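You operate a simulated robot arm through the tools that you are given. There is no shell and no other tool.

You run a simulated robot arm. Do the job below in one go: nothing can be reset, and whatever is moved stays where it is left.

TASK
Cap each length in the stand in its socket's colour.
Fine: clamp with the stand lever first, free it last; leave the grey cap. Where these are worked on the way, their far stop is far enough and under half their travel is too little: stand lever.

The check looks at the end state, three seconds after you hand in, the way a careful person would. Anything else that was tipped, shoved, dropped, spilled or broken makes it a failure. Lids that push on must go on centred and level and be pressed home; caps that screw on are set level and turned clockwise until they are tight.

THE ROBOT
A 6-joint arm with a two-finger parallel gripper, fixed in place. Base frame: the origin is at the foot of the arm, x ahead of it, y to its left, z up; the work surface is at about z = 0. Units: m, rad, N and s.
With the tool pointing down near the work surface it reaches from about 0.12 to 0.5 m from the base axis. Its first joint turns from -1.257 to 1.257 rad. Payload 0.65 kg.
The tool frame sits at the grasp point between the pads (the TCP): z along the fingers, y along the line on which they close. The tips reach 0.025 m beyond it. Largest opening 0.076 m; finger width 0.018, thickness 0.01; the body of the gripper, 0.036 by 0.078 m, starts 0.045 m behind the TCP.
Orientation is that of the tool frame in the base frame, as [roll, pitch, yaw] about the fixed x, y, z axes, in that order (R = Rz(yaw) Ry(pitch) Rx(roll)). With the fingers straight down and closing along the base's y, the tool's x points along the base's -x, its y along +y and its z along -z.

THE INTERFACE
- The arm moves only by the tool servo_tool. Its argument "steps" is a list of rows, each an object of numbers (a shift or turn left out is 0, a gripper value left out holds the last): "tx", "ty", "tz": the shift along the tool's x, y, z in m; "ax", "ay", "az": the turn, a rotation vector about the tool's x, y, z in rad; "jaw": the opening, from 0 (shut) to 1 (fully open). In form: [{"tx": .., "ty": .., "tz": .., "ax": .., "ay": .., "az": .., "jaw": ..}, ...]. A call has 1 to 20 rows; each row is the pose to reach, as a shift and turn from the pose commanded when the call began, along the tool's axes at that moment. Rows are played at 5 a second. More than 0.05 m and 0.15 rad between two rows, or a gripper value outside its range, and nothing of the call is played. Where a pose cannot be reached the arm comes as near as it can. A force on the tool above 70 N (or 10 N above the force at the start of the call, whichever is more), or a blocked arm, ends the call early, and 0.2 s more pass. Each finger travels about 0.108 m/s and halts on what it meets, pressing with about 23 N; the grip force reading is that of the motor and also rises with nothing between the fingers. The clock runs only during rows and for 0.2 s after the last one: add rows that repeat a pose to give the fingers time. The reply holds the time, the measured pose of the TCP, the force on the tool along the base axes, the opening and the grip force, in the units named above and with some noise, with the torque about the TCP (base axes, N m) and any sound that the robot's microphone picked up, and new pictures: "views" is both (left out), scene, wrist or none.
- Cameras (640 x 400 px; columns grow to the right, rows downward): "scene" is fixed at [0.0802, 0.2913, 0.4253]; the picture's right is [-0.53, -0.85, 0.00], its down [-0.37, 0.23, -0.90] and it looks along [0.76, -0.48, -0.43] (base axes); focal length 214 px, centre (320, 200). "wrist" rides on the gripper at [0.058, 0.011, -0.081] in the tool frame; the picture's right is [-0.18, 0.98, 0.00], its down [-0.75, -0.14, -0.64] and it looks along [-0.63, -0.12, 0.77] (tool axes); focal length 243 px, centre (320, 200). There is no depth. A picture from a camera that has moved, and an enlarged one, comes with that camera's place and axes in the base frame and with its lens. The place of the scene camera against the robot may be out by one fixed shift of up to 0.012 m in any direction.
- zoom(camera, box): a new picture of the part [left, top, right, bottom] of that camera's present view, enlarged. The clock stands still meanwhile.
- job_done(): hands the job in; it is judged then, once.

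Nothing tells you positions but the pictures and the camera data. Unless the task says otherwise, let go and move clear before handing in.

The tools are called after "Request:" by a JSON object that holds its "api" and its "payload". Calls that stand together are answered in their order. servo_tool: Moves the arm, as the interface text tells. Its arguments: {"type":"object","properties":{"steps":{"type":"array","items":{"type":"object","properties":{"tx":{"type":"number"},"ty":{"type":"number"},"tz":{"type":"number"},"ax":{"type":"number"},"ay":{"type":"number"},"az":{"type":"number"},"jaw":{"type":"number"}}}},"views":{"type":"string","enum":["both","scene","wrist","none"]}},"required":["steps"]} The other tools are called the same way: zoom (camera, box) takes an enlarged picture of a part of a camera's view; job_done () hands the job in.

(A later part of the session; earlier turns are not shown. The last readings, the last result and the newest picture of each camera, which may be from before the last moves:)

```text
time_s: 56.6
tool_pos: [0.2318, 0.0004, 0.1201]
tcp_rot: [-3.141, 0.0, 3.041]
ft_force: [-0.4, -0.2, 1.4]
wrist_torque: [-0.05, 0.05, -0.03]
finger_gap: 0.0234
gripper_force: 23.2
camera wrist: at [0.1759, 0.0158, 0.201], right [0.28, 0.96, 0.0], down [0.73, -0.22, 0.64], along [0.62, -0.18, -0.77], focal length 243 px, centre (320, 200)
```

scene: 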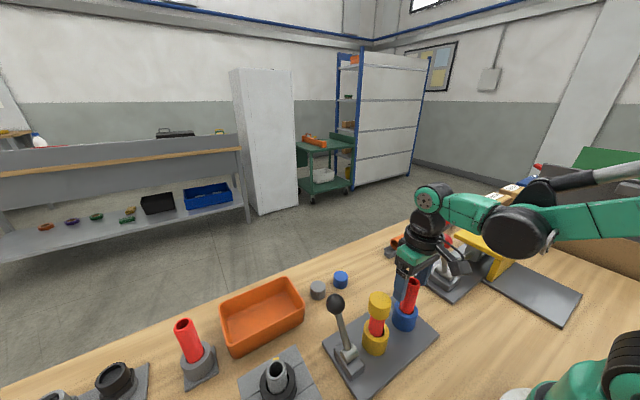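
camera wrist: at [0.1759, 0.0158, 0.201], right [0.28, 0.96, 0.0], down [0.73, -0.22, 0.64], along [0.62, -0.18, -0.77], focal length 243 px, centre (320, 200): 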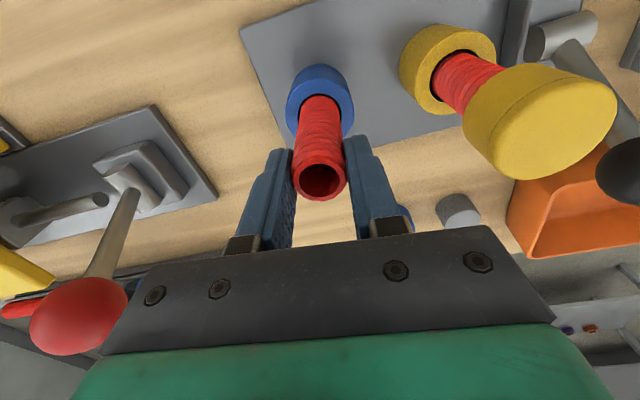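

The pipe turned with essentially no resistance, so it may not really be clamped. I'll undo the twist and test with a very small lift.

Request:
{"api": "servo_tool", "payload": {"steps": [{"az": -0.05}, {"az": -0.1}, {"az": -0.1, "tz": -0.0008}, {"az": -0.1, "tz": -0.0015}, {"az": -0.1, "tz": -0.0015}], "views": "wrist"}}

Request:
{"api": "zoom", "payload": {"camera": "scene", "box": [300, 260, 440, 400]}}

```text
time_s: 57.8
tool_pos: [0.2312, -0.0001, 0.1223]
tcp_rot: [-3.141, 0.0, -3.14]
ft_force: [0.8, -0.3, 0.2]
wrist_torque: [0.0, 0.01, 0.02]
finger_gap: 0.0232
gripper_force: 22.9
camera wrist: at [0.1745, 0.0105, 0.2036], right [0.18, 0.98, 0.0], down [0.75, -0.14, 0.64], along [0.63, -0.12, -0.77], focal length 243 px, centre (320, 200)
```

wrist: 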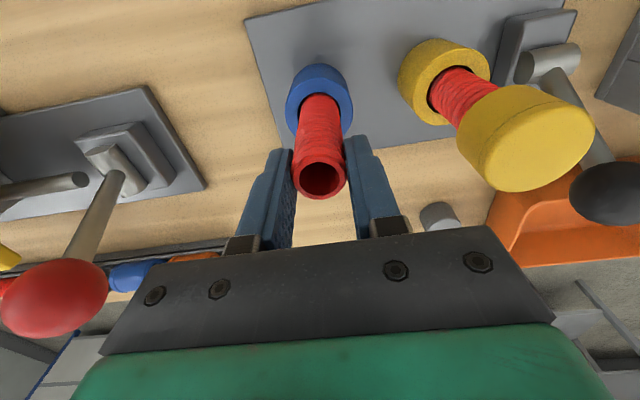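

```text
2.86 times, centred on (370, 330) of scene
camera zoom: at [0.0802, 0.2913, 0.4253], right [-0.53, -0.85, 0.0], down [-0.37, 0.23, -0.9], along [0.76, -0.48, -0.43], focal length 613 px, centre (177, -171)
```

zoom: 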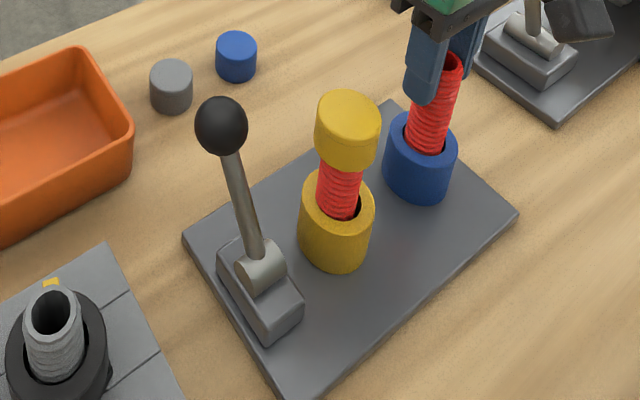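

The pipe also lifts freely, so the stand isn't clamping it. I'll set the pipe back down, let go, and look closely at the lever to see whether it's really at its far stop.

Request:
{"api": "servo_tool", "payload": {"steps": [{"tz": 0.001}, {"tz": 0.0017}, {"tz": 0.0017, "jaw": 0.4}, {"tz": 0.0017, "jaw": 0.7}, {"tz": 0.0017, "jaw": 0.7}, {"tz": -0.02, "jaw": 0.7}, {"tz": -0.05, "jaw": 0.7}, {"ty": 0.03, "tz": -0.08, "jaw": 0.7}, {"ty": 0.06, "tz": -0.1, "jaw": 0.7}, {"ty": 0.09, "tz": -0.1, "jaw": 0.7}, {"ty": 0.09, "tz": -0.1, "jaw": 0.7}], "views": "both"}}

Request:
{"api": "zoom", "payload": {"camera": "wrist", "box": [200, 30, 440, 200]}}

Request:
{"api": "zoom", "payload": {"camera": "scene", "box": [310, 280, 400, 400]}}

```text
time_s: 60.2
tool_pos: [0.2312, 0.0911, 0.2208]
tcp_rot: [3.141, 0.001, -3.141]
ft_force: [-0.6, 1.1, -0.1]
wrist_torque: [0.01, 0.0, 0.0]
finger_gap: 0.0532
gripper_force: 0.2
camera wrist: at [0.1742, 0.1003, 0.3029], right [0.18, 0.98, 0.0], down [0.75, -0.14, 0.64], along [0.63, -0.12, -0.77], focal length 243 px, centre (320, 200)
```

scene: 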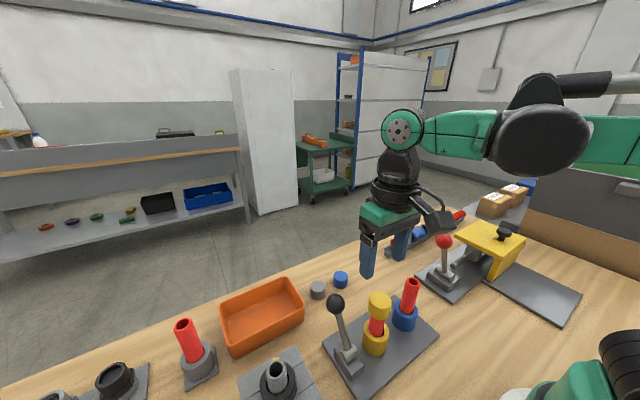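
wrist: 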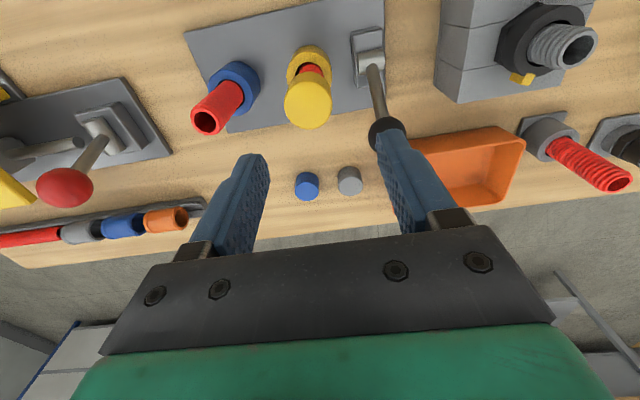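

```text
2.35 times, centred on (320, 115) of wrist
camera zoom: at [0.1742, 0.1003, 0.3029], right [0.18, 0.98, 0.0], down [0.75, -0.14, 0.64], along [0.63, -0.12, -0.77], focal length 571 px, centre (320, 400)
```

zoom: 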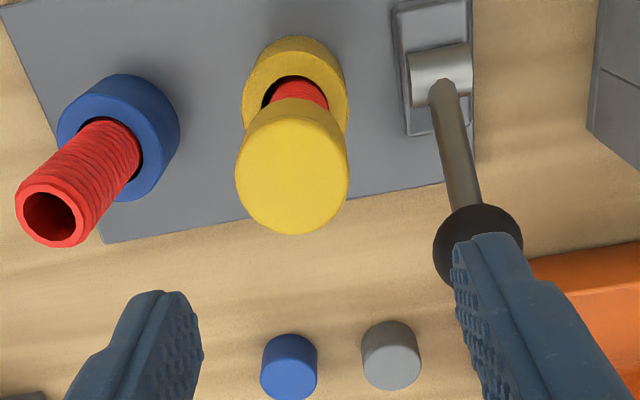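

```text
3.33 times, centred on (355, 340) of scene
camera zoom: at [0.0802, 0.2913, 0.4253], right [-0.53, -0.85, 0.0], down [-0.37, 0.23, -0.9], along [0.76, -0.48, -0.43], focal length 715 px, centre (203, -267)
```

zoom: 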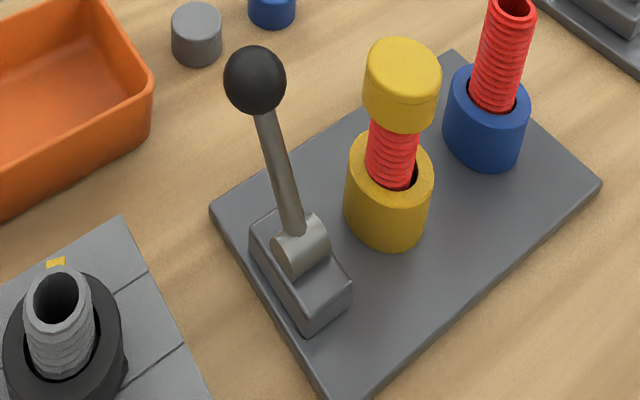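

The lever appears to sit at about 25°, perhaps a few degrees short of its stop after springing back. I'll push the knob firmly into the far stop again and compare.

Request:
{"api": "servo_tool", "payload": {"steps": [{"ty": 0.025, "jaw": 0.3}, {"tx": 0.007, "ty": 0.0497, "jaw": 0.0}, {"tx": 0.007, "ty": 0.0497, "tz": 0.03, "jaw": 0.0}, {"tx": 0.007, "ty": 0.0497, "tz": 0.07, "jaw": 0.0}, {"tx": 0.007, "ty": 0.0497, "tz": 0.103, "jaw": 0.0}, {"tx": -0.003, "ty": 0.0497, "tz": 0.103, "jaw": 0.0}, {"tx": -0.012, "ty": 0.0497, "tz": 0.104, "jaw": 0.0}, {"tx": -0.015, "ty": 0.0497, "tz": 0.104, "jaw": 0.0}, {"tx": -0.015, "ty": 0.0497, "tz": 0.104, "jaw": 0.0}], "views": "both"}}

```text
time_s: 62.2
tool_pos: [0.2468, 0.1389, 0.1171]
tcp_rot: [-3.141, -0.001, -3.139]
ft_force: [0.3, 0.9, -0.1]
wrist_torque: [0.0, 0.0, 0.01]
finger_gap: 0.0
gripper_force: 23.1
camera wrist: at [0.1893, 0.1494, 0.1988], right [0.18, 0.98, 0.0], down [0.75, -0.14, 0.64], along [0.63, -0.12, -0.77], focal length 243 px, centre (320, 200)
```

scene: 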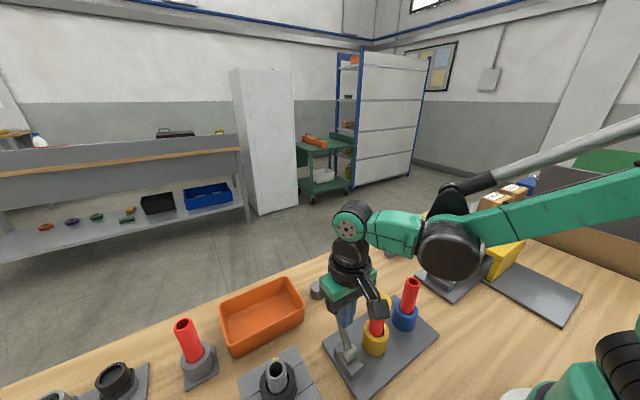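
wrist: 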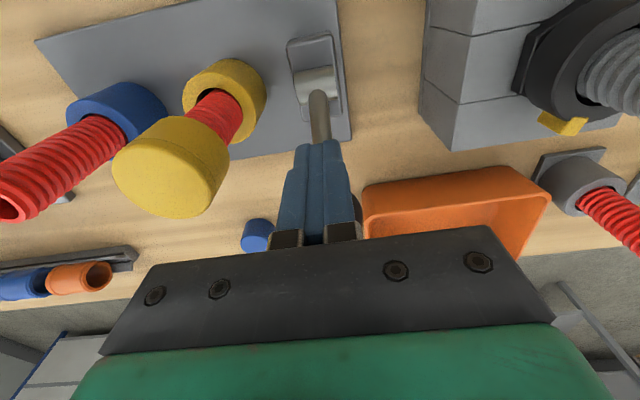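

Request:
{"api": "servo_tool", "payload": {"steps": [{"tx": -0.001, "jaw": 0}, {"tx": -0.002, "jaw": 0}, {"tx": -0.003, "jaw": 0}, {"tx": -0.004, "jaw": 0}, {"tx": -0.004, "jaw": 0}], "views": "none"}}

```text
time_s: 63.4
tool_pos: [0.2487, 0.141, 0.1176]
tcp_rot: [-3.141, -0.009, -3.141]
ft_force: [-45.3, 2.5, 5.8]
wrist_torque: [0.16, 1.03, -0.02]
finger_gap: 0.0002
gripper_force: 23.0
```

The stop is at the same place as before (45 N at x≈0.249), so the lever is fully over. I'll back off and repeat the hold test on the blue-socket pipe more carefully, watching it in the pictures.

Request:
{"api": "servo_tool", "payload": {"steps": [{"tx": 0.01, "jaw": 0}, {"tx": 0.022, "jaw": 0}, {"tx": 0.022, "tz": -0.04, "jaw": 0.2}, {"tx": 0.022, "tz": -0.085, "jaw": 0.6}, {"tx": 0.022, "ty": -0.04, "tz": -0.09, "jaw": 0.7}, {"tx": 0.02, "ty": -0.085, "tz": -0.09, "jaw": 0.7}, {"tx": 0.018, "ty": -0.13, "tz": -0.09, "jaw": 0.7}, {"tx": 0.018, "ty": -0.14, "tz": -0.06, "jaw": 0.7}, {"tx": 0.018, "ty": -0.14, "tz": -0.06, "jaw": 0.7}], "views": "both"}}

Request:
{"api": "zoom", "payload": {"camera": "wrist", "box": [220, 30, 460, 200]}}

Request:
{"api": "zoom", "payload": {"camera": "scene", "box": [370, 260, 450, 340]}}

```text
time_s: 65.4
tool_pos: [0.2323, 0.0011, 0.1784]
tcp_rot: [3.141, -0.001, -3.14]
ft_force: [0.4, -0.1, -0.4]
wrist_torque: [0.04, -0.01, -0.04]
finger_gap: 0.0533
gripper_force: 0.1
camera wrist: at [0.175, 0.0111, 0.2595], right [0.18, 0.98, 0.0], down [0.75, -0.14, 0.64], along [0.63, -0.12, -0.77], focal length 243 px, centre (320, 200)
```

scene: 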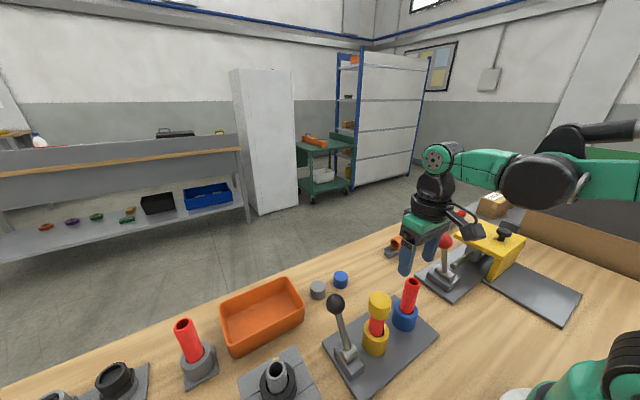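
wrist: 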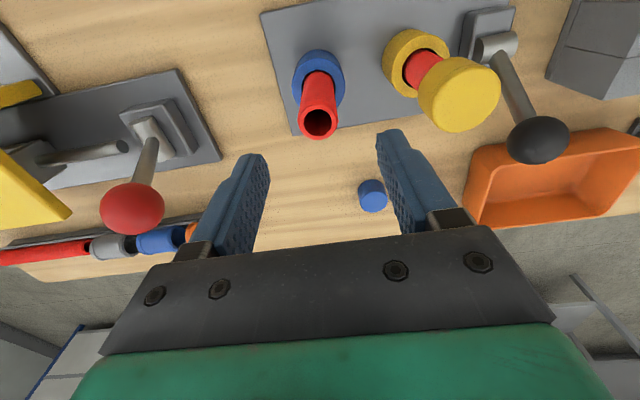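

```text
2.35 times, centred on (340, 115) of wrist
camera zoom: at [0.175, 0.0111, 0.2595], right [0.18, 0.98, 0.0], down [0.75, -0.14, 0.64], along [0.63, -0.12, -0.77], focal length 571 px, centre (273, 400)
```

zoom: 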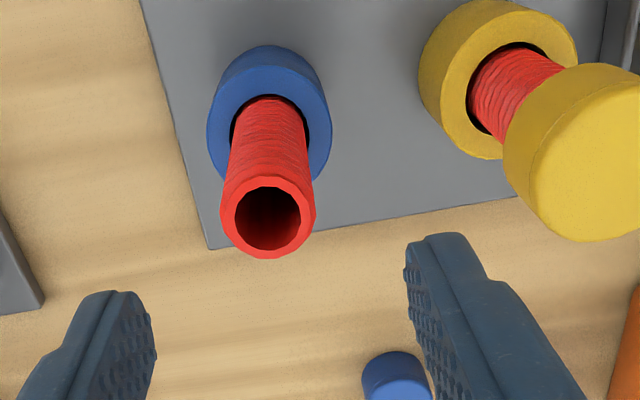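

```text
5.00 times, centred on (410, 300) of scene
camera zoom: at [0.0802, 0.2913, 0.4253], right [-0.53, -0.85, 0.0], down [-0.37, 0.23, -0.9], along [0.76, -0.48, -0.43], focal length 1072 px, centre (-130, -300)
```

zoom: 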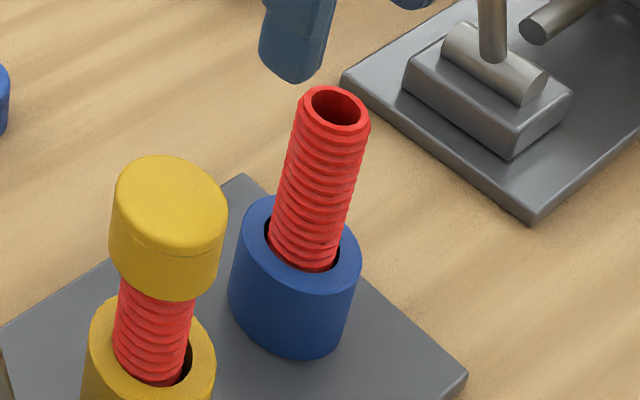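

Request:
{"api": "servo_tool", "payload": {"steps": [{"tz": 0.02, "jaw": 0.7}, {"tz": 0.04, "jaw": 0.7}, {"tz": 0.058, "jaw": 0.7}, {"tz": 0.058, "jaw": 0.5}, {"tz": 0.058, "jaw": 0.24}, {"tz": 0.058, "jaw": 0.24}, {"tz": 0.058, "jaw": 0.24}], "views": "none"}}

Request:
{"api": "zoom", "payload": {"camera": "scene", "box": [370, 260, 450, 340]}}

Request:
{"api": "servo_tool", "payload": {"steps": [{"tz": -0.001}, {"tz": -0.002}, {"tz": -0.003}, {"tz": -0.004}, {"tz": -0.004}], "views": "none"}}

Request:
{"api": "zoom", "payload": {"camera": "scene", "box": [370, 260, 450, 340]}}

```text
time_s: 67.0
tool_pos: [0.2321, 0.001, 0.1201]
tcp_rot: [-3.14, -0.001, -3.14]
ft_force: [-0.4, 0.0, -0.3]
wrist_torque: [0.01, 0.01, 0.0]
finger_gap: 0.0232
gripper_force: 22.7
```

```text
5.00 times, centred on (410, 300) of scene
camera zoom: at [0.0802, 0.2913, 0.4253], right [-0.53, -0.85, 0.0], down [-0.37, 0.23, -0.9], along [0.76, -0.48, -0.43], focal length 1072 px, centre (-130, -300)
```

zoom: 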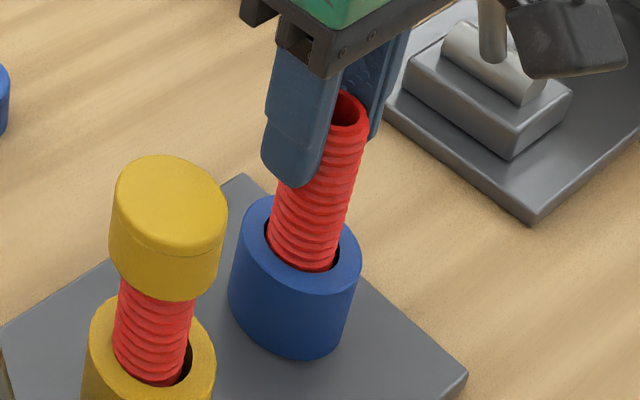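

```text
time_s: 68.2
tool_pos: [0.2326, 0.0003, 0.1232]
tcp_rot: [3.141, 0.002, -3.141]
ft_force: [-0.4, 0.9, -1.1]
wrist_torque: [-0.01, 0.02, 0.03]
finger_gap: 0.0232
gripper_force: 23.2
```

```text
5.00 times, centred on (410, 300) of scene
camera zoom: at [0.0802, 0.2913, 0.4253], right [-0.53, -0.85, 0.0], down [-0.37, 0.23, -0.9], along [0.76, -0.48, -0.43], focal length 1072 px, centre (-130, -300)
```

zoom: 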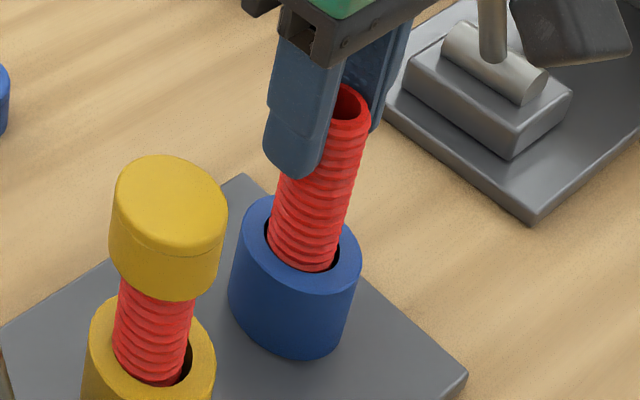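

The pipe lifts freely with the lever at this stop, so the clamp isn't holding it. I'll put the pipe back down, release it, and swing the lever to its other stop, so I can repeat the same test there.

Request:
{"api": "servo_tool", "payload": {"steps": [{"tz": 0.002}, {"tz": 0.004}, {"tz": 0.0043}, {"tz": 0.0043, "jaw": 0.4}, {"tz": 0.0043, "jaw": 0.7}, {"tz": 0.0043, "jaw": 0.7}, {"tz": -0.02, "jaw": 0.7}, {"tz": -0.05, "jaw": 0.7}, {"tz": -0.08, "jaw": 0.7}, {"tx": -0.03, "ty": 0.02, "tz": -0.1, "jaw": 0.5}, {"tx": -0.06, "ty": 0.06, "tz": -0.1, "jaw": 0.2}, {"tx": -0.09, "ty": 0.1, "tz": -0.1, "jaw": 0.0}, {"tx": -0.09, "ty": 0.138, "tz": -0.1, "jaw": 0.0}, {"tx": -0.09, "ty": 0.138, "tz": -0.1, "jaw": 0.0}], "views": "both"}}

Request:
{"api": "zoom", "payload": {"camera": "scene", "box": [310, 260, 450, 400]}}

```text
time_s: 71.2
tool_pos: [0.3226, 0.1391, 0.2244]
tcp_rot: [3.141, 0.0, 3.142]
ft_force: [1.0, 0.1, 0.4]
wrist_torque: [0.02, 0.02, -0.02]
finger_gap: 0.0
gripper_force: 22.7
camera wrist: at [0.2654, 0.1495, 0.3056], right [0.18, 0.98, 0.0], down [0.75, -0.14, 0.64], along [0.63, -0.12, -0.77], focal length 243 px, centre (320, 200)
```

scene: 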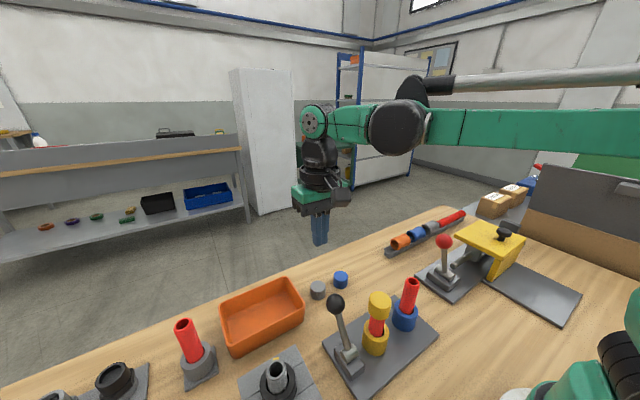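
wrist: 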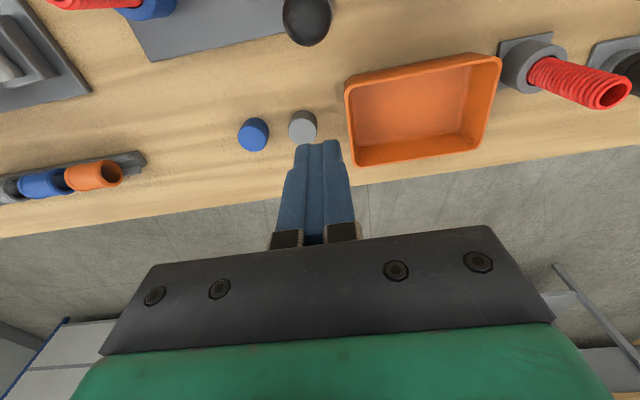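

```text
2.86 times, centred on (380, 330) of scene
camera zoom: at [0.0802, 0.2913, 0.4253], right [-0.53, -0.85, 0.0], down [-0.37, 0.23, -0.9], along [0.76, -0.48, -0.43], focal length 613 px, centre (149, -171)
```

zoom: 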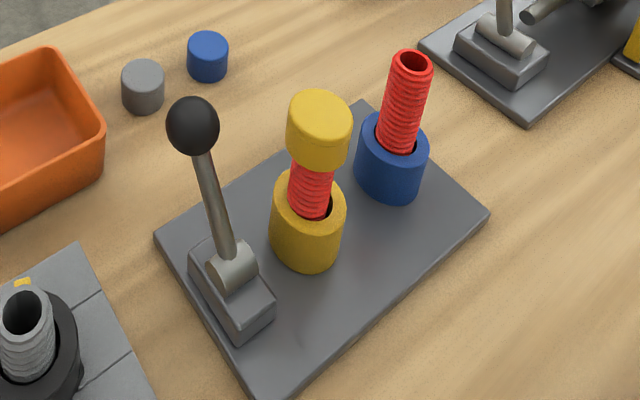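

The lever is at its +28° stop, so this direction is used up. Before I flip the lever I'll take the yellow cap back off, so nothing is capped while it's unclamped. I can also show the cap's inside to the scene camera to see whether it's threaded.

Request:
{"api": "servo_tool", "payload": {"steps": [{"tx": 0.03, "ty": -0.02, "jaw": 0.3}, {"tx": 0.06, "ty": -0.04, "jaw": 0.7}, {"tx": 0.0898, "ty": -0.0595, "jaw": 0.7}, {"tx": 0.0898, "ty": -0.0595, "tz": 0.03, "jaw": 0.7}, {"tx": 0.0898, "ty": -0.0595, "tz": 0.05, "jaw": 0.7}, {"tx": 0.0898, "ty": -0.0595, "tz": 0.05, "jaw": 0.7}], "views": "wrist"}}

Request:
{"api": "zoom", "payload": {"camera": "wrist", "box": [200, 50, 440, 230]}}

```text
time_s: 72.6
tool_pos: [0.2329, 0.0771, 0.1739]
tcp_rot: [-3.142, 0.0, -3.141]
ft_force: [0.2, 0.0, 0.3]
wrist_torque: [0.0, -0.01, 0.0]
finger_gap: 0.0532
gripper_force: 0.0
camera wrist: at [0.1752, 0.0878, 0.255], right [0.18, 0.98, 0.0], down [0.75, -0.14, 0.64], along [0.63, -0.12, -0.77], focal length 243 px, centre (320, 200)
```

wrist: 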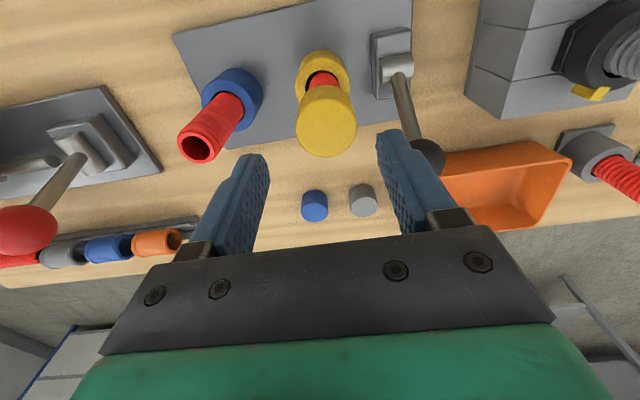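

```text
2.22 times, centred on (320, 140) of wrist
camera zoom: at [0.1752, 0.0878, 0.255], right [0.18, 0.98, 0.0], down [0.75, -0.14, 0.64], along [0.63, -0.12, -0.77], focal length 539 px, centre (320, 333)
```

zoom: 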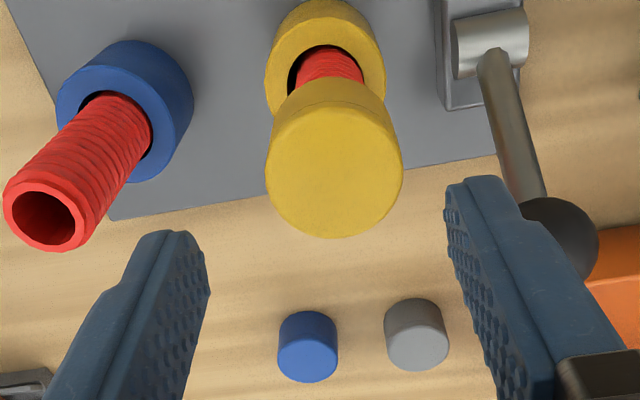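

Request:
{"api": "servo_tool", "payload": {"steps": [{"ty": 0.0042, "tz": 0.01, "jaw": 0.7}, {"ty": 0.0042, "tz": 0.025, "jaw": 0.7}, {"ty": 0.0042, "tz": 0.038, "jaw": 0.7}, {"ty": 0.0042, "tz": 0.0452, "jaw": 0.7}, {"ty": 0.0042, "tz": 0.0452, "jaw": 0.7}], "views": "wrist"}}

Request:
{"api": "zoom", "payload": {"camera": "wrist", "box": [200, 80, 440, 230]}}

```text
time_s: 73.8
tool_pos: [0.2315, 0.0826, 0.1278]
tcp_rot: [-3.141, 0.0, -3.139]
ft_force: [-0.2, 0.5, -0.2]
wrist_torque: [-0.01, -0.01, -0.02]
finger_gap: 0.0535
gripper_force: 0.0
camera wrist: at [0.1752, 0.0924, 0.2093], right [0.18, 0.98, 0.0], down [0.75, -0.14, 0.64], along [0.63, -0.12, -0.77], focal length 243 px, centre (320, 200)
```

wrist: 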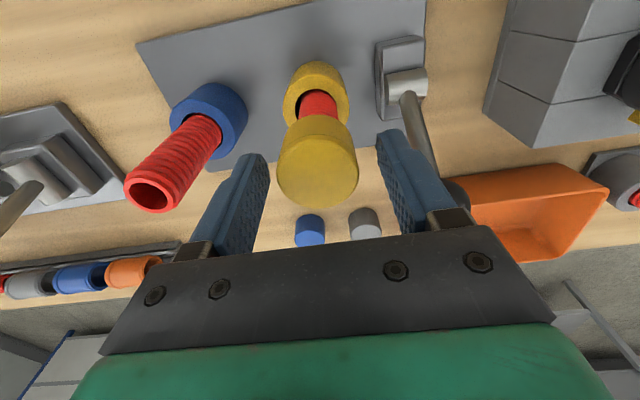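

```text
2.67 times, centred on (320, 155) of wrist
camera zoom: at [0.1752, 0.0924, 0.2093], right [0.18, 0.98, 0.0], down [0.75, -0.14, 0.64], along [0.63, -0.12, -0.77], focal length 647 px, centre (320, 320)
```

zoom: 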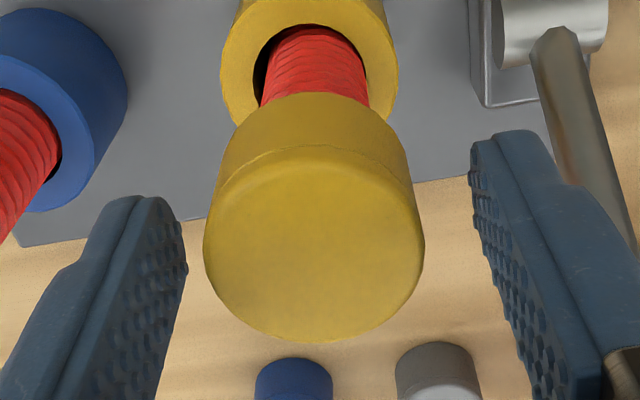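

Request:
{"api": "servo_tool", "payload": {"steps": [{"ty": -0.0008, "jaw": 0.6}, {"ty": -0.0008, "jaw": 0.38}, {"ty": -0.0008, "jaw": 0.38}, {"ty": -0.0008, "jaw": 0.38}], "views": "none"}}

Request:
{"api": "servo_tool", "payload": {"steps": [{"tz": -0.005}, {"tz": -0.01}, {"tz": -0.015}, {"tz": -0.015}], "views": "both"}}

Request:
{"api": "zoom", "payload": {"camera": "scene", "box": [345, 260, 445, 360]}}

```text
time_s: 74.8
tool_pos: [0.2333, 0.081, 0.1288]
tcp_rot: [3.14, -0.002, -3.14]
ft_force: [0.5, 1.2, 0.5]
wrist_torque: [-0.01, -0.02, 0.01]
finger_gap: 0.0333
gripper_force: 23.3
```

```text
time_s: 75.8
tool_pos: [0.232, 0.0817, 0.1432]
tcp_rot: [-3.141, 0.0, -3.14]
ft_force: [-0.1, 0.2, 0.4]
wrist_torque: [-0.03, 0.04, 0.04]
finger_gap: 0.0331
gripper_force: 23.8
camera wrist: at [0.1752, 0.092, 0.2245], right [0.18, 0.98, 0.0], down [0.75, -0.14, 0.64], along [0.63, -0.12, -0.77], focal length 243 px, centre (320, 200)
```

scene: 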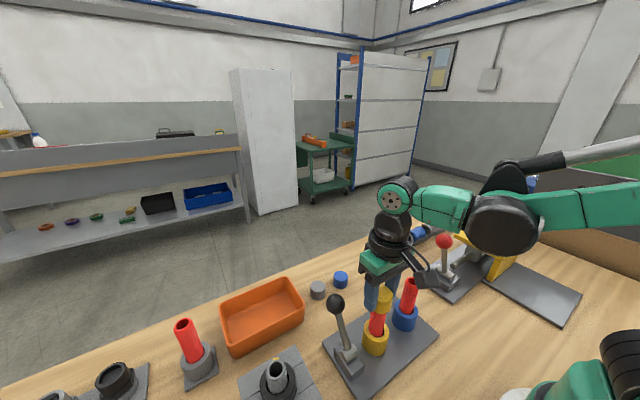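
wrist: 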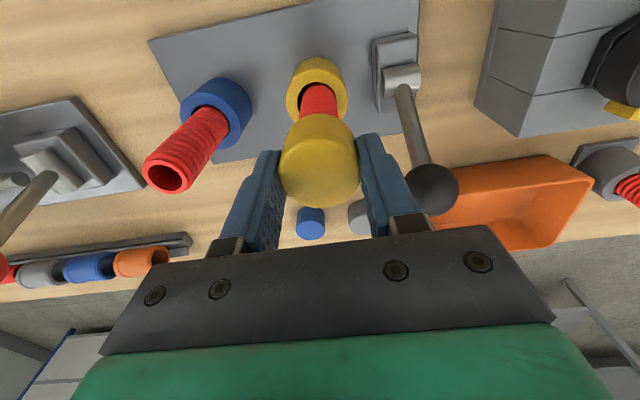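

```text
4.00 times, centred on (395, 310) of scene
camera zoom: at [0.0802, 0.2913, 0.4253], right [-0.53, -0.85, 0.0], down [-0.37, 0.23, -0.9], along [0.76, -0.48, -0.43], focal length 858 px, centre (20, -240)
```

zoom: 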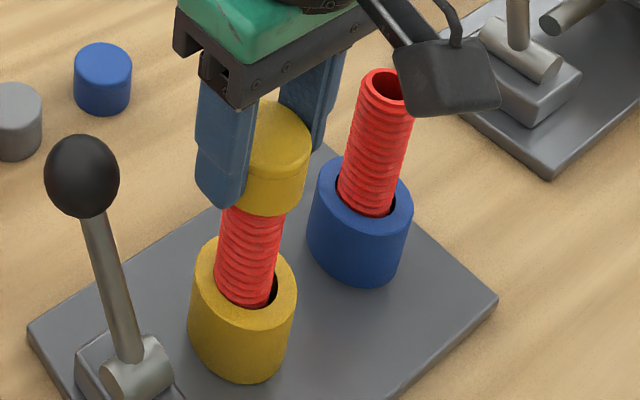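

Request:
{"api": "servo_tool", "payload": {"steps": [{"tz": -0.006}, {"tz": -0.012}, {"tz": -0.018}, {"tz": -0.024}, {"tz": -0.03}, {"tz": -0.03}], "views": "both"}}

Request:
{"api": "zoom", "payload": {"camera": "scene", "box": [345, 250, 445, 350]}}

Request:
{"api": "zoom", "payload": {"camera": "wrist", "box": [200, 50, 440, 230]}}

```text
time_s: 77.2
tool_pos: [0.2331, 0.0829, 0.1727]
tcp_rot: [-3.141, -0.001, -3.14]
ft_force: [0.7, 0.6, 0.6]
wrist_torque: [0.01, 0.03, 0.0]
finger_gap: 0.0332
gripper_force: 23.3
camera wrist: at [0.1759, 0.0925, 0.2541], right [0.18, 0.98, 0.0], down [0.75, -0.14, 0.64], along [0.63, -0.12, -0.77], focal length 243 px, centre (320, 200)
```

scene: 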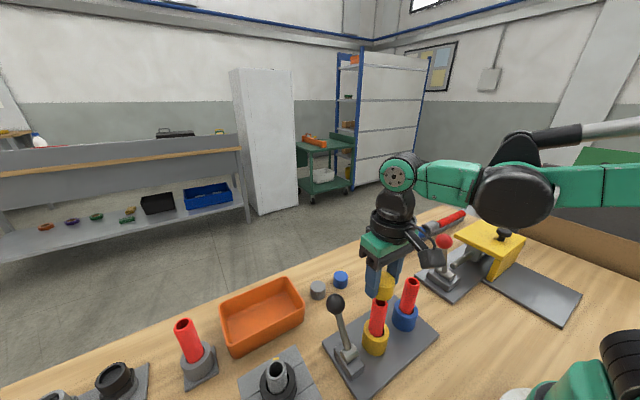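
wrist: 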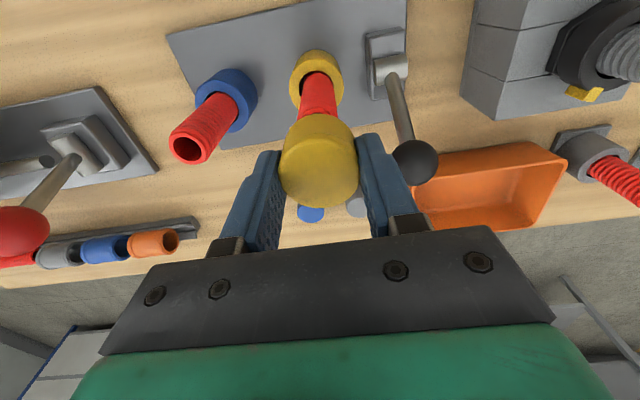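

```text
4.00 times, centred on (395, 300) of scene
camera zoom: at [0.0802, 0.2913, 0.4253], right [-0.53, -0.85, 0.0], down [-0.37, 0.23, -0.9], along [0.76, -0.48, -0.43], focal length 858 px, centre (20, -200)
```

zoom: 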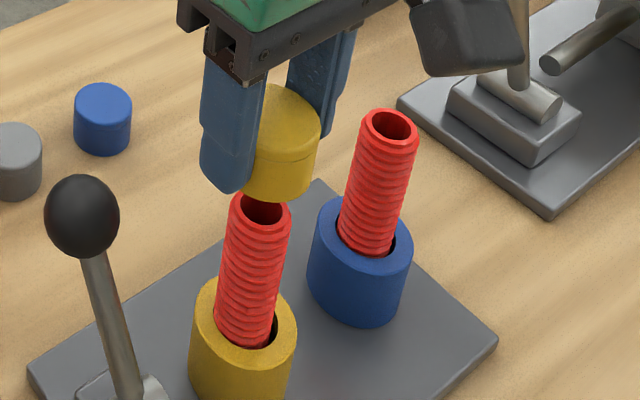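

```text
2.22 times, centred on (320, 140) of wrist
camera zoom: at [0.1759, 0.0925, 0.2541], right [0.18, 0.98, 0.0], down [0.75, -0.14, 0.64], along [0.63, -0.12, -0.77], focal length 539 px, centre (320, 333)
```

zoom: 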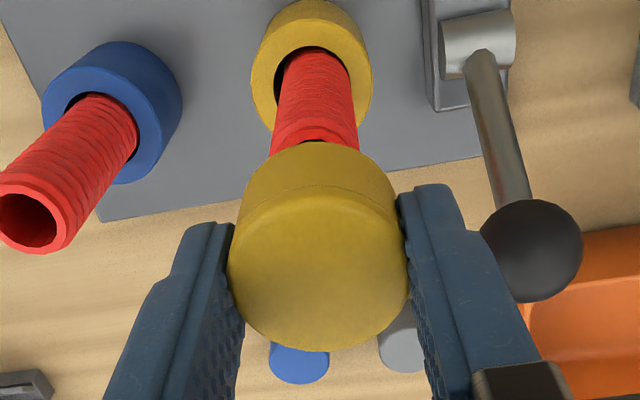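

The cap lifts off freely, so nothing had engaged. I'll raise it to a clear spot and tilt the gripper so the scene camera can see into the cap.

Request:
{"api": "servo_tool", "payload": {"steps": [{"tz": -0.04}, {"tz": -0.08}, {"tx": -0.02, "tz": -0.12}, {"tx": -0.04, "tz": -0.15}, {"tx": -0.04, "tz": -0.15, "ax": -0.14}, {"tx": -0.04, "tz": -0.15, "ax": -0.28}, {"tx": -0.04, "tz": -0.15, "ax": -0.42}, {"tx": -0.04, "tz": -0.15, "ax": -0.56}, {"tx": -0.04, "tz": -0.15, "ax": -0.7}, {"tx": -0.04, "tz": -0.15, "ax": -0.84}, {"tx": -0.04, "tz": -0.15, "ax": -0.98}, {"tx": -0.04, "tz": -0.15, "ax": -1.12}, {"tx": -0.04, "tz": -0.15, "ax": -1.26}, {"tx": -0.04, "tz": -0.15, "ax": -1.4}], "views": "scene"}}

```text
time_s: 80.2
tool_pos: [0.2729, 0.0812, 0.3231]
tcp_rot: [1.737, -0.002, -3.14]
ft_force: [-0.4, -0.1, 0.7]
wrist_torque: [-0.03, -0.03, -0.02]
finger_gap: 0.0331
gripper_force: 22.8
```

scene: 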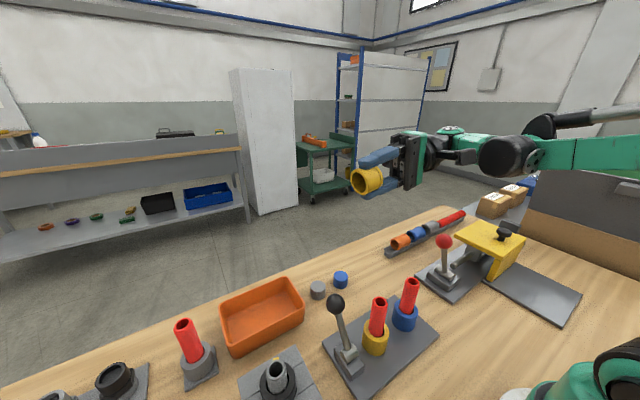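

Request:
{"api": "zoom", "payload": {"camera": "scene", "box": [330, 150, 410, 210]}}

```text
6.67 times, centred on (370, 180) of scene
camera zoom: at [0.0802, 0.2913, 0.4253], right [-0.53, -0.85, 0.0], down [-0.37, 0.23, -0.9], along [0.76, -0.48, -0.43], focal length 1430 px, centre (-13, 333)
```

zoom: 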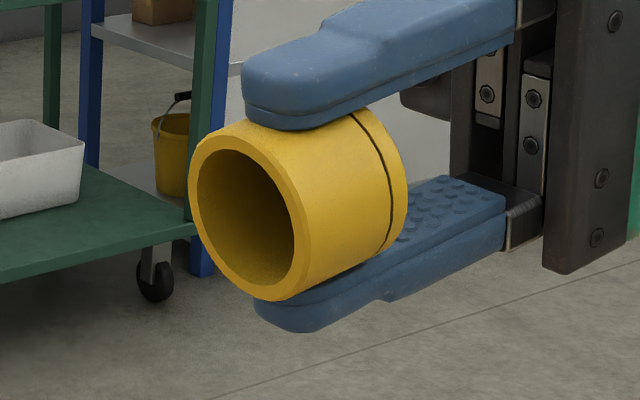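

Request:
{"api": "zoom", "payload": {"camera": "scene", "box": [348, 160, 388, 200]}}

Request:
{"api": "zoom", "payload": {"camera": "scene", "box": [310, 270, 450, 400]}}

```text
10.00 times, centred on (368, 180) of scene
camera zoom: at [0.0802, 0.2913, 0.4253], right [-0.53, -0.85, 0.0], down [-0.37, 0.23, -0.9], along [0.76, -0.48, -0.43], focal length 2145 px, centre (-160, 400)
```

zoom: 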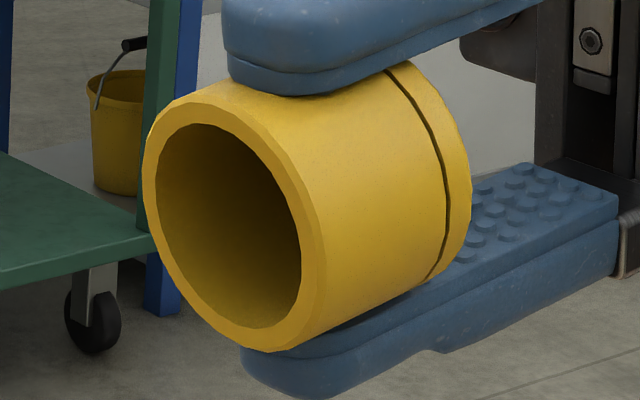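

```text
3.08 times, centred on (380, 335) of scene
camera zoom: at [0.0802, 0.2913, 0.4253], right [-0.53, -0.85, 0.0], down [-0.37, 0.23, -0.9], along [0.76, -0.48, -0.43], focal length 660 px, centre (135, -215)
```

zoom: 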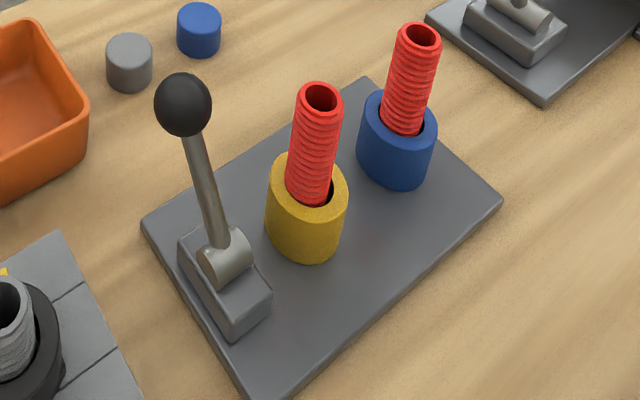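

The bore is smooth, about 26 mm across for the 24 mm pipe, with a top plate about 4.6 mm thick. So the cap had in fact been sitting fully down. I'll straighten the gripper, set the yellow cap back on the bench where it came from, and then test the lever's other position.

Request:
{"api": "servo_tool", "payload": {"steps": [{"ax": 0.14}, {"ax": 0.28}, {"ax": 0.42}, {"ax": 0.56}, {"ax": 0.7}, {"ax": 0.84}, {"ax": 0.98}, {"ax": 1.12}, {"ax": 1.26}, {"ax": 1.4}, {"ax": 1.4}], "views": "wrist"}}

```text
time_s: 82.6
tool_pos: [0.2728, 0.0822, 0.323]
tcp_rot: [-3.14, -0.001, -3.142]
ft_force: [0.0, -0.3, -0.3]
wrist_torque: [-0.03, -0.04, -0.01]
finger_gap: 0.033
gripper_force: 23.2
camera wrist: at [0.2156, 0.092, 0.4057], right [0.18, 0.98, 0.0], down [0.75, -0.14, 0.64], along [0.63, -0.12, -0.77], focal length 243 px, centre (320, 200)
```

wrist: 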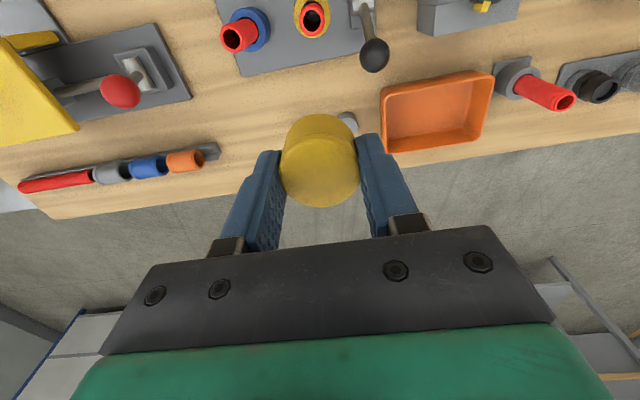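

Request:
{"api": "servo_tool", "payload": {"steps": [{"tx": -0.02, "ty": -0.022, "tz": 0.0}, {"tx": -0.04, "ty": -0.044, "tz": 0.0}, {"tx": -0.06, "ty": -0.068, "tz": 0.02}, {"tx": -0.08, "ty": -0.09, "tz": 0.05}, {"tx": -0.1, "ty": -0.11, "tz": 0.08}, {"tx": -0.1034, "ty": -0.114, "tz": 0.125}, {"tx": -0.1034, "ty": -0.114, "tz": 0.17}, {"tx": -0.1034, "ty": -0.114, "tz": 0.21}, {"tx": -0.1034, "ty": -0.114, "tz": 0.245}, {"tx": -0.1034, "ty": -0.114, "tz": 0.27}, {"tx": -0.1034, "ty": -0.114, "tz": 0.282}, {"tx": -0.1034, "ty": -0.114, "tz": 0.282}], "views": "wrist"}}

```text
time_s: 85.2
tool_pos: [0.3758, -0.032, 0.0419]
tcp_rot: [3.141, 0.0, -3.138]
ft_force: [0.7, -0.1, -0.9]
wrist_torque: [-0.01, 0.01, 0.0]
finger_gap: 0.0332
gripper_force: 23.2
camera wrist: at [0.3184, -0.0217, 0.1225], right [0.18, 0.98, 0.0], down [0.75, -0.14, 0.64], along [0.63, -0.12, -0.77], focal length 243 px, centre (320, 200)
```

wrist: 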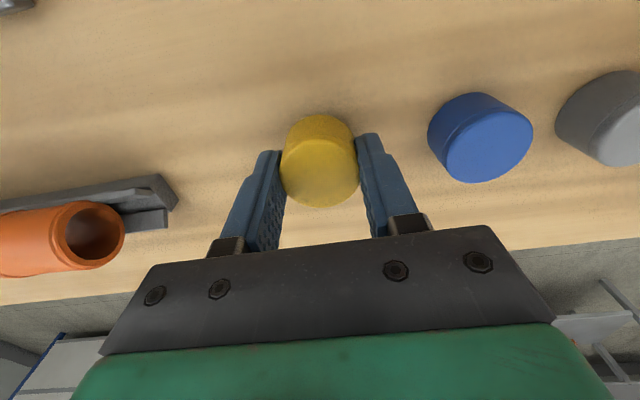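

Request:
{"api": "servo_tool", "payload": {"steps": [{"tz": 0.005}, {"tz": 0.008}, {"tz": 0.0095}, {"tz": 0.0102}, {"tz": 0.0102}], "views": "none"}}

```text
time_s: 86.4
tool_pos: [0.3758, -0.0322, 0.0323]
tcp_rot: [-3.142, 0.0, -3.139]
ft_force: [-0.1, -0.6, -0.2]
wrist_torque: [-0.02, 0.0, 0.0]
finger_gap: 0.0329
gripper_force: 23.1
```

Request:
{"api": "servo_tool", "payload": {"steps": [{"tz": 0.0005}, {"tz": 0.001}, {"tz": 0.0013}, {"tz": 0.0013}], "views": "none"}}

```text
time_s: 87.4
tool_pos: [0.3767, -0.0322, 0.0299]
tcp_rot: [3.141, 0.001, -3.14]
ft_force: [-5.0, 2.9, 18.1]
wrist_torque: [0.05, 0.06, 0.02]
finger_gap: 0.033
gripper_force: 23.0
```

The cap is on the bench. I'll release it, rise, and go round to the +x side of the lever knob.

Request:
{"api": "servo_tool", "payload": {"steps": [{"tz": -0.0005, "jaw": 0.5}, {"tz": -0.0005, "jaw": 0.7}, {"tz": -0.0005, "jaw": 0.7}, {"tz": -0.03, "jaw": 0.7}, {"tz": -0.07, "jaw": 0.7}, {"tz": -0.11, "jaw": 0.7}, {"tx": 0.01, "ty": 0.04, "tz": -0.14, "jaw": 0.5}, {"tx": 0.025, "ty": 0.08, "tz": -0.16, "jaw": 0.2}, {"tx": 0.04, "ty": 0.12, "tz": -0.165, "jaw": 0.0}, {"tx": 0.053, "ty": 0.15, "tz": -0.165, "jaw": 0.0}, {"tx": 0.06, "ty": 0.171, "tz": -0.15, "jaw": 0.0}, {"tx": 0.06, "ty": 0.171, "tz": -0.12, "jaw": 0.0}, {"tx": 0.06, "ty": 0.171, "tz": -0.12, "jaw": 0.0}], "views": "both"}}

```text
refused: row 7 steps farther than a row can; nothing moved
```

Request:
{"api": "servo_tool", "payload": {"steps": [{"tz": -0.0005, "jaw": 0.5}, {"tz": -0.0005, "jaw": 0.7}, {"tz": -0.0005, "jaw": 0.7}, {"tz": -0.03, "jaw": 0.7}, {"tz": -0.07, "jaw": 0.7}, {"tz": -0.11, "jaw": 0.7}, {"tz": -0.14, "jaw": 0.5}, {"tx": 0.01, "ty": 0.03, "tz": -0.16, "jaw": 0.2}, {"tx": 0.02, "ty": 0.07, "tz": -0.165, "jaw": 0.2}, {"tx": 0.035, "ty": 0.11, "tz": -0.165, "jaw": 0.0}, {"tx": 0.05, "ty": 0.15, "tz": -0.165, "jaw": 0.0}, {"tx": 0.06, "ty": 0.171, "tz": -0.15, "jaw": 0.0}, {"tx": 0.06, "ty": 0.171, "tz": -0.12, "jaw": 0.0}, {"tx": 0.06, "ty": 0.171, "tz": -0.12, "jaw": 0.0}], "views": "both"}}

```text
time_s: 90.4
tool_pos: [0.3149, 0.1393, 0.1503]
tcp_rot: [-3.141, -0.002, -3.141]
ft_force: [0.4, 0.1, 0.3]
wrist_torque: [-0.02, 0.01, 0.05]
finger_gap: 0.0
gripper_force: 23.0
camera wrist: at [0.2594, 0.1494, 0.2312], right [0.18, 0.98, 0.0], down [0.75, -0.14, 0.64], along [0.63, -0.12, -0.77], focal length 243 px, centre (320, 200)
```

scene: 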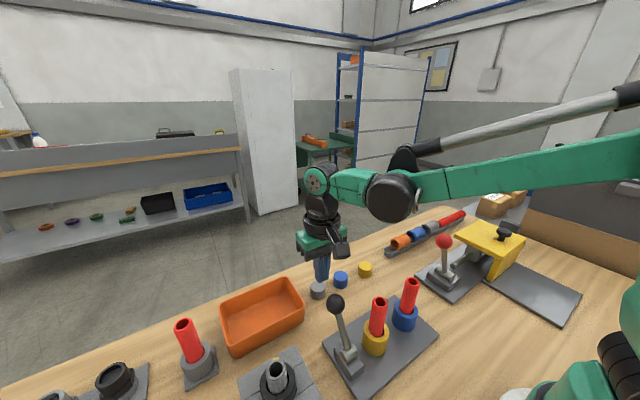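
wrist: 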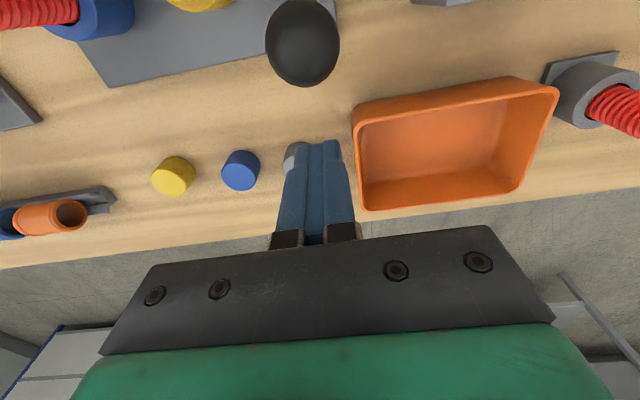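

I'm on the +x side of the knob with the fingers shut. I'll lower and push the lever back toward -x in small steps.

Request:
{"api": "servo_tool", "payload": {"steps": [{"tz": 0.015, "jaw": 0}, {"tz": 0.03, "jaw": 0}, {"tx": 0.015, "tz": 0.03, "jaw": 0}, {"tx": 0.025, "tz": 0.028, "jaw": 0}, {"tx": 0.035, "tz": 0.026, "jaw": 0}, {"tx": 0.045, "tz": 0.024, "jaw": 0}, {"tx": 0.055, "tz": 0.024, "jaw": 0}, {"tx": 0.065, "tz": 0.024, "jaw": 0}, {"tx": 0.075, "tz": 0.025, "jaw": 0}, {"tx": 0.085, "tz": 0.027, "jaw": 0}, {"tx": 0.092, "tz": 0.029, "jaw": 0}, {"tx": 0.092, "tz": 0.029, "jaw": 0}], "views": "both"}}

```text
time_s: 93.0
tool_pos: [0.2228, 0.1401, 0.1219]
tcp_rot: [-3.141, -0.001, -3.139]
ft_force: [0.3, -0.2, -0.9]
wrist_torque: [-0.01, 0.0, 0.02]
finger_gap: 0.0
gripper_force: 23.2
camera wrist: at [0.1668, 0.1491, 0.2026], right [0.18, 0.98, 0.0], down [0.75, -0.14, 0.64], along [0.63, -0.12, -0.77], focal length 243 px, centre (320, 200)
```

scene: 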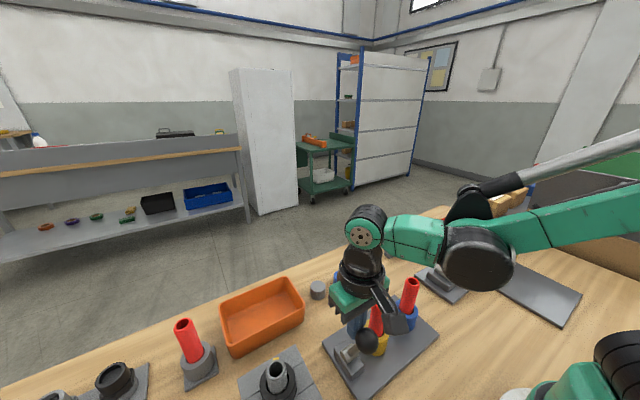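
wrist: 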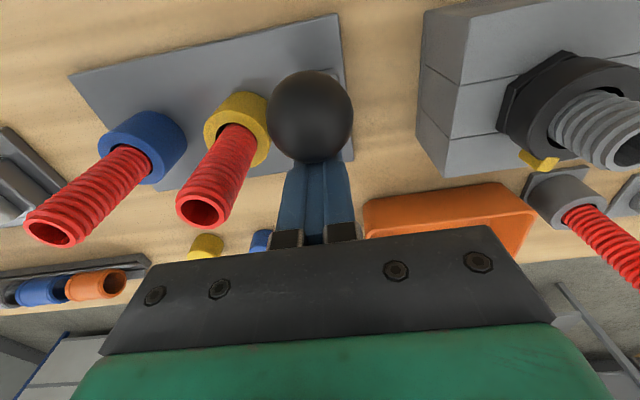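

Request:
{"api": "servo_tool", "payload": {"steps": [{"tx": 0.003, "tz": 0.001, "jaw": 0}, {"tx": 0.006, "tz": 0.002, "jaw": 0}, {"tx": 0.009, "tz": 0.003, "jaw": 0}, {"tx": 0.011, "tz": 0.003, "jaw": 0}, {"tx": 0.011, "tz": 0.003, "jaw": 0}], "views": "none"}}

```text
time_s: 94.2
tool_pos: [0.2131, 0.1381, 0.1176]
tcp_rot: [3.142, 0.0, -3.139]
ft_force: [2.6, 0.1, 0.8]
wrist_torque: [0.03, -0.11, 0.01]
finger_gap: 0.0001
gripper_force: 22.9
```

Request:
{"api": "servo_tool", "payload": {"steps": [{"tx": 0.001, "jaw": 0}, {"tx": 0.002, "jaw": 0}, {"tx": 0.003, "jaw": 0}, {"tx": 0.003, "jaw": 0}], "views": "wrist"}}

```text
time_s: 95.2
tool_pos: [0.2112, 0.1381, 0.1177]
tcp_rot: [-3.141, 0.009, 3.14]
ft_force: [47.4, -11.1, -0.6]
wrist_torque: [0.1, -0.79, 0.05]
finger_gap: 0.0002
gripper_force: 22.5
camera wrist: at [0.1539, 0.1488, 0.1994], right [0.18, 0.98, 0.0], down [0.75, -0.14, 0.65], along [0.64, -0.12, -0.76], focal length 243 px, centre (320, 200)
```

wrist: 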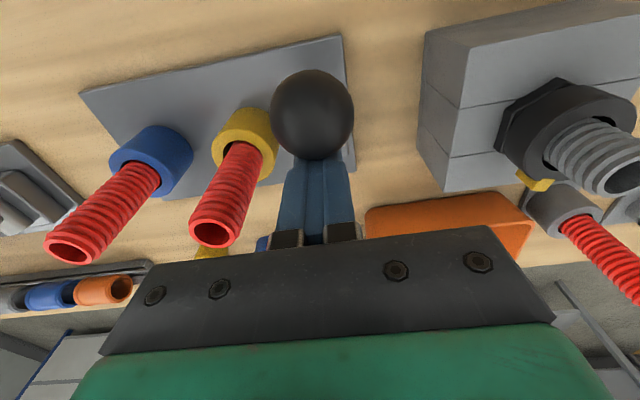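

That's the near stop, where the lever began (47 N). I'll back off and repeat the hold test on the blue-socket pipe with the lever here.

Request:
{"api": "servo_tool", "payload": {"steps": [{"tx": -0.01, "jaw": 0}, {"tx": -0.025, "jaw": 0}, {"tx": -0.025, "tz": -0.04, "jaw": 0.2}, {"tx": -0.025, "tz": -0.08, "jaw": 0.6}, {"tx": -0.025, "ty": -0.035, "tz": -0.1, "jaw": 0.7}, {"tx": -0.025, "ty": -0.075, "tz": -0.1, "jaw": 0.7}, {"tx": -0.023, "ty": -0.115, "tz": -0.1, "jaw": 0.7}, {"tx": -0.0237, "ty": -0.139, "tz": -0.1, "jaw": 0.7}, {"tx": -0.0237, "ty": -0.139, "tz": -0.06, "jaw": 0.7}, {"tx": -0.0237, "ty": -0.139, "tz": -0.06, "jaw": 0.7}], "views": "both"}}

Request:
{"api": "zoom", "payload": {"camera": "wrist", "box": [220, 30, 460, 200]}}

```text
time_s: 97.4
tool_pos: [0.2342, -0.0022, 0.1785]
tcp_rot: [-3.141, -0.001, -3.14]
ft_force: [0.2, 1.4, -0.9]
wrist_torque: [-0.01, -0.01, -0.01]
finger_gap: 0.0531
gripper_force: 0.0
camera wrist: at [0.177, 0.0082, 0.2607], right [0.18, 0.98, 0.0], down [0.75, -0.14, 0.64], along [0.63, -0.12, -0.77], focal length 243 px, centre (320, 200)
```

scene: 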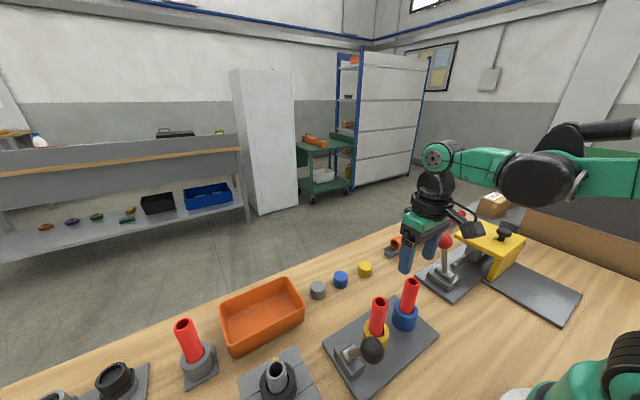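
wrist: 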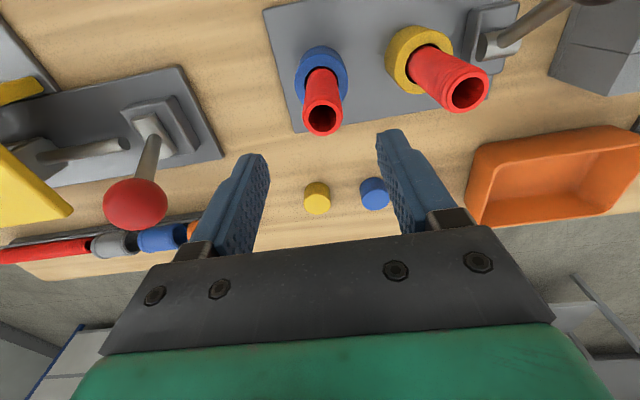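

```text
2.35 times, centred on (340, 115) of wrist
camera zoom: at [0.177, 0.0082, 0.2607], right [0.18, 0.98, 0.0], down [0.75, -0.14, 0.64], along [0.63, -0.12, -0.77], focal length 571 px, centre (273, 400)
```

zoom: 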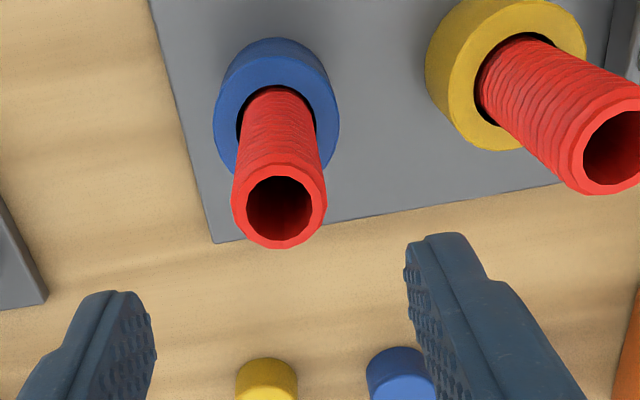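

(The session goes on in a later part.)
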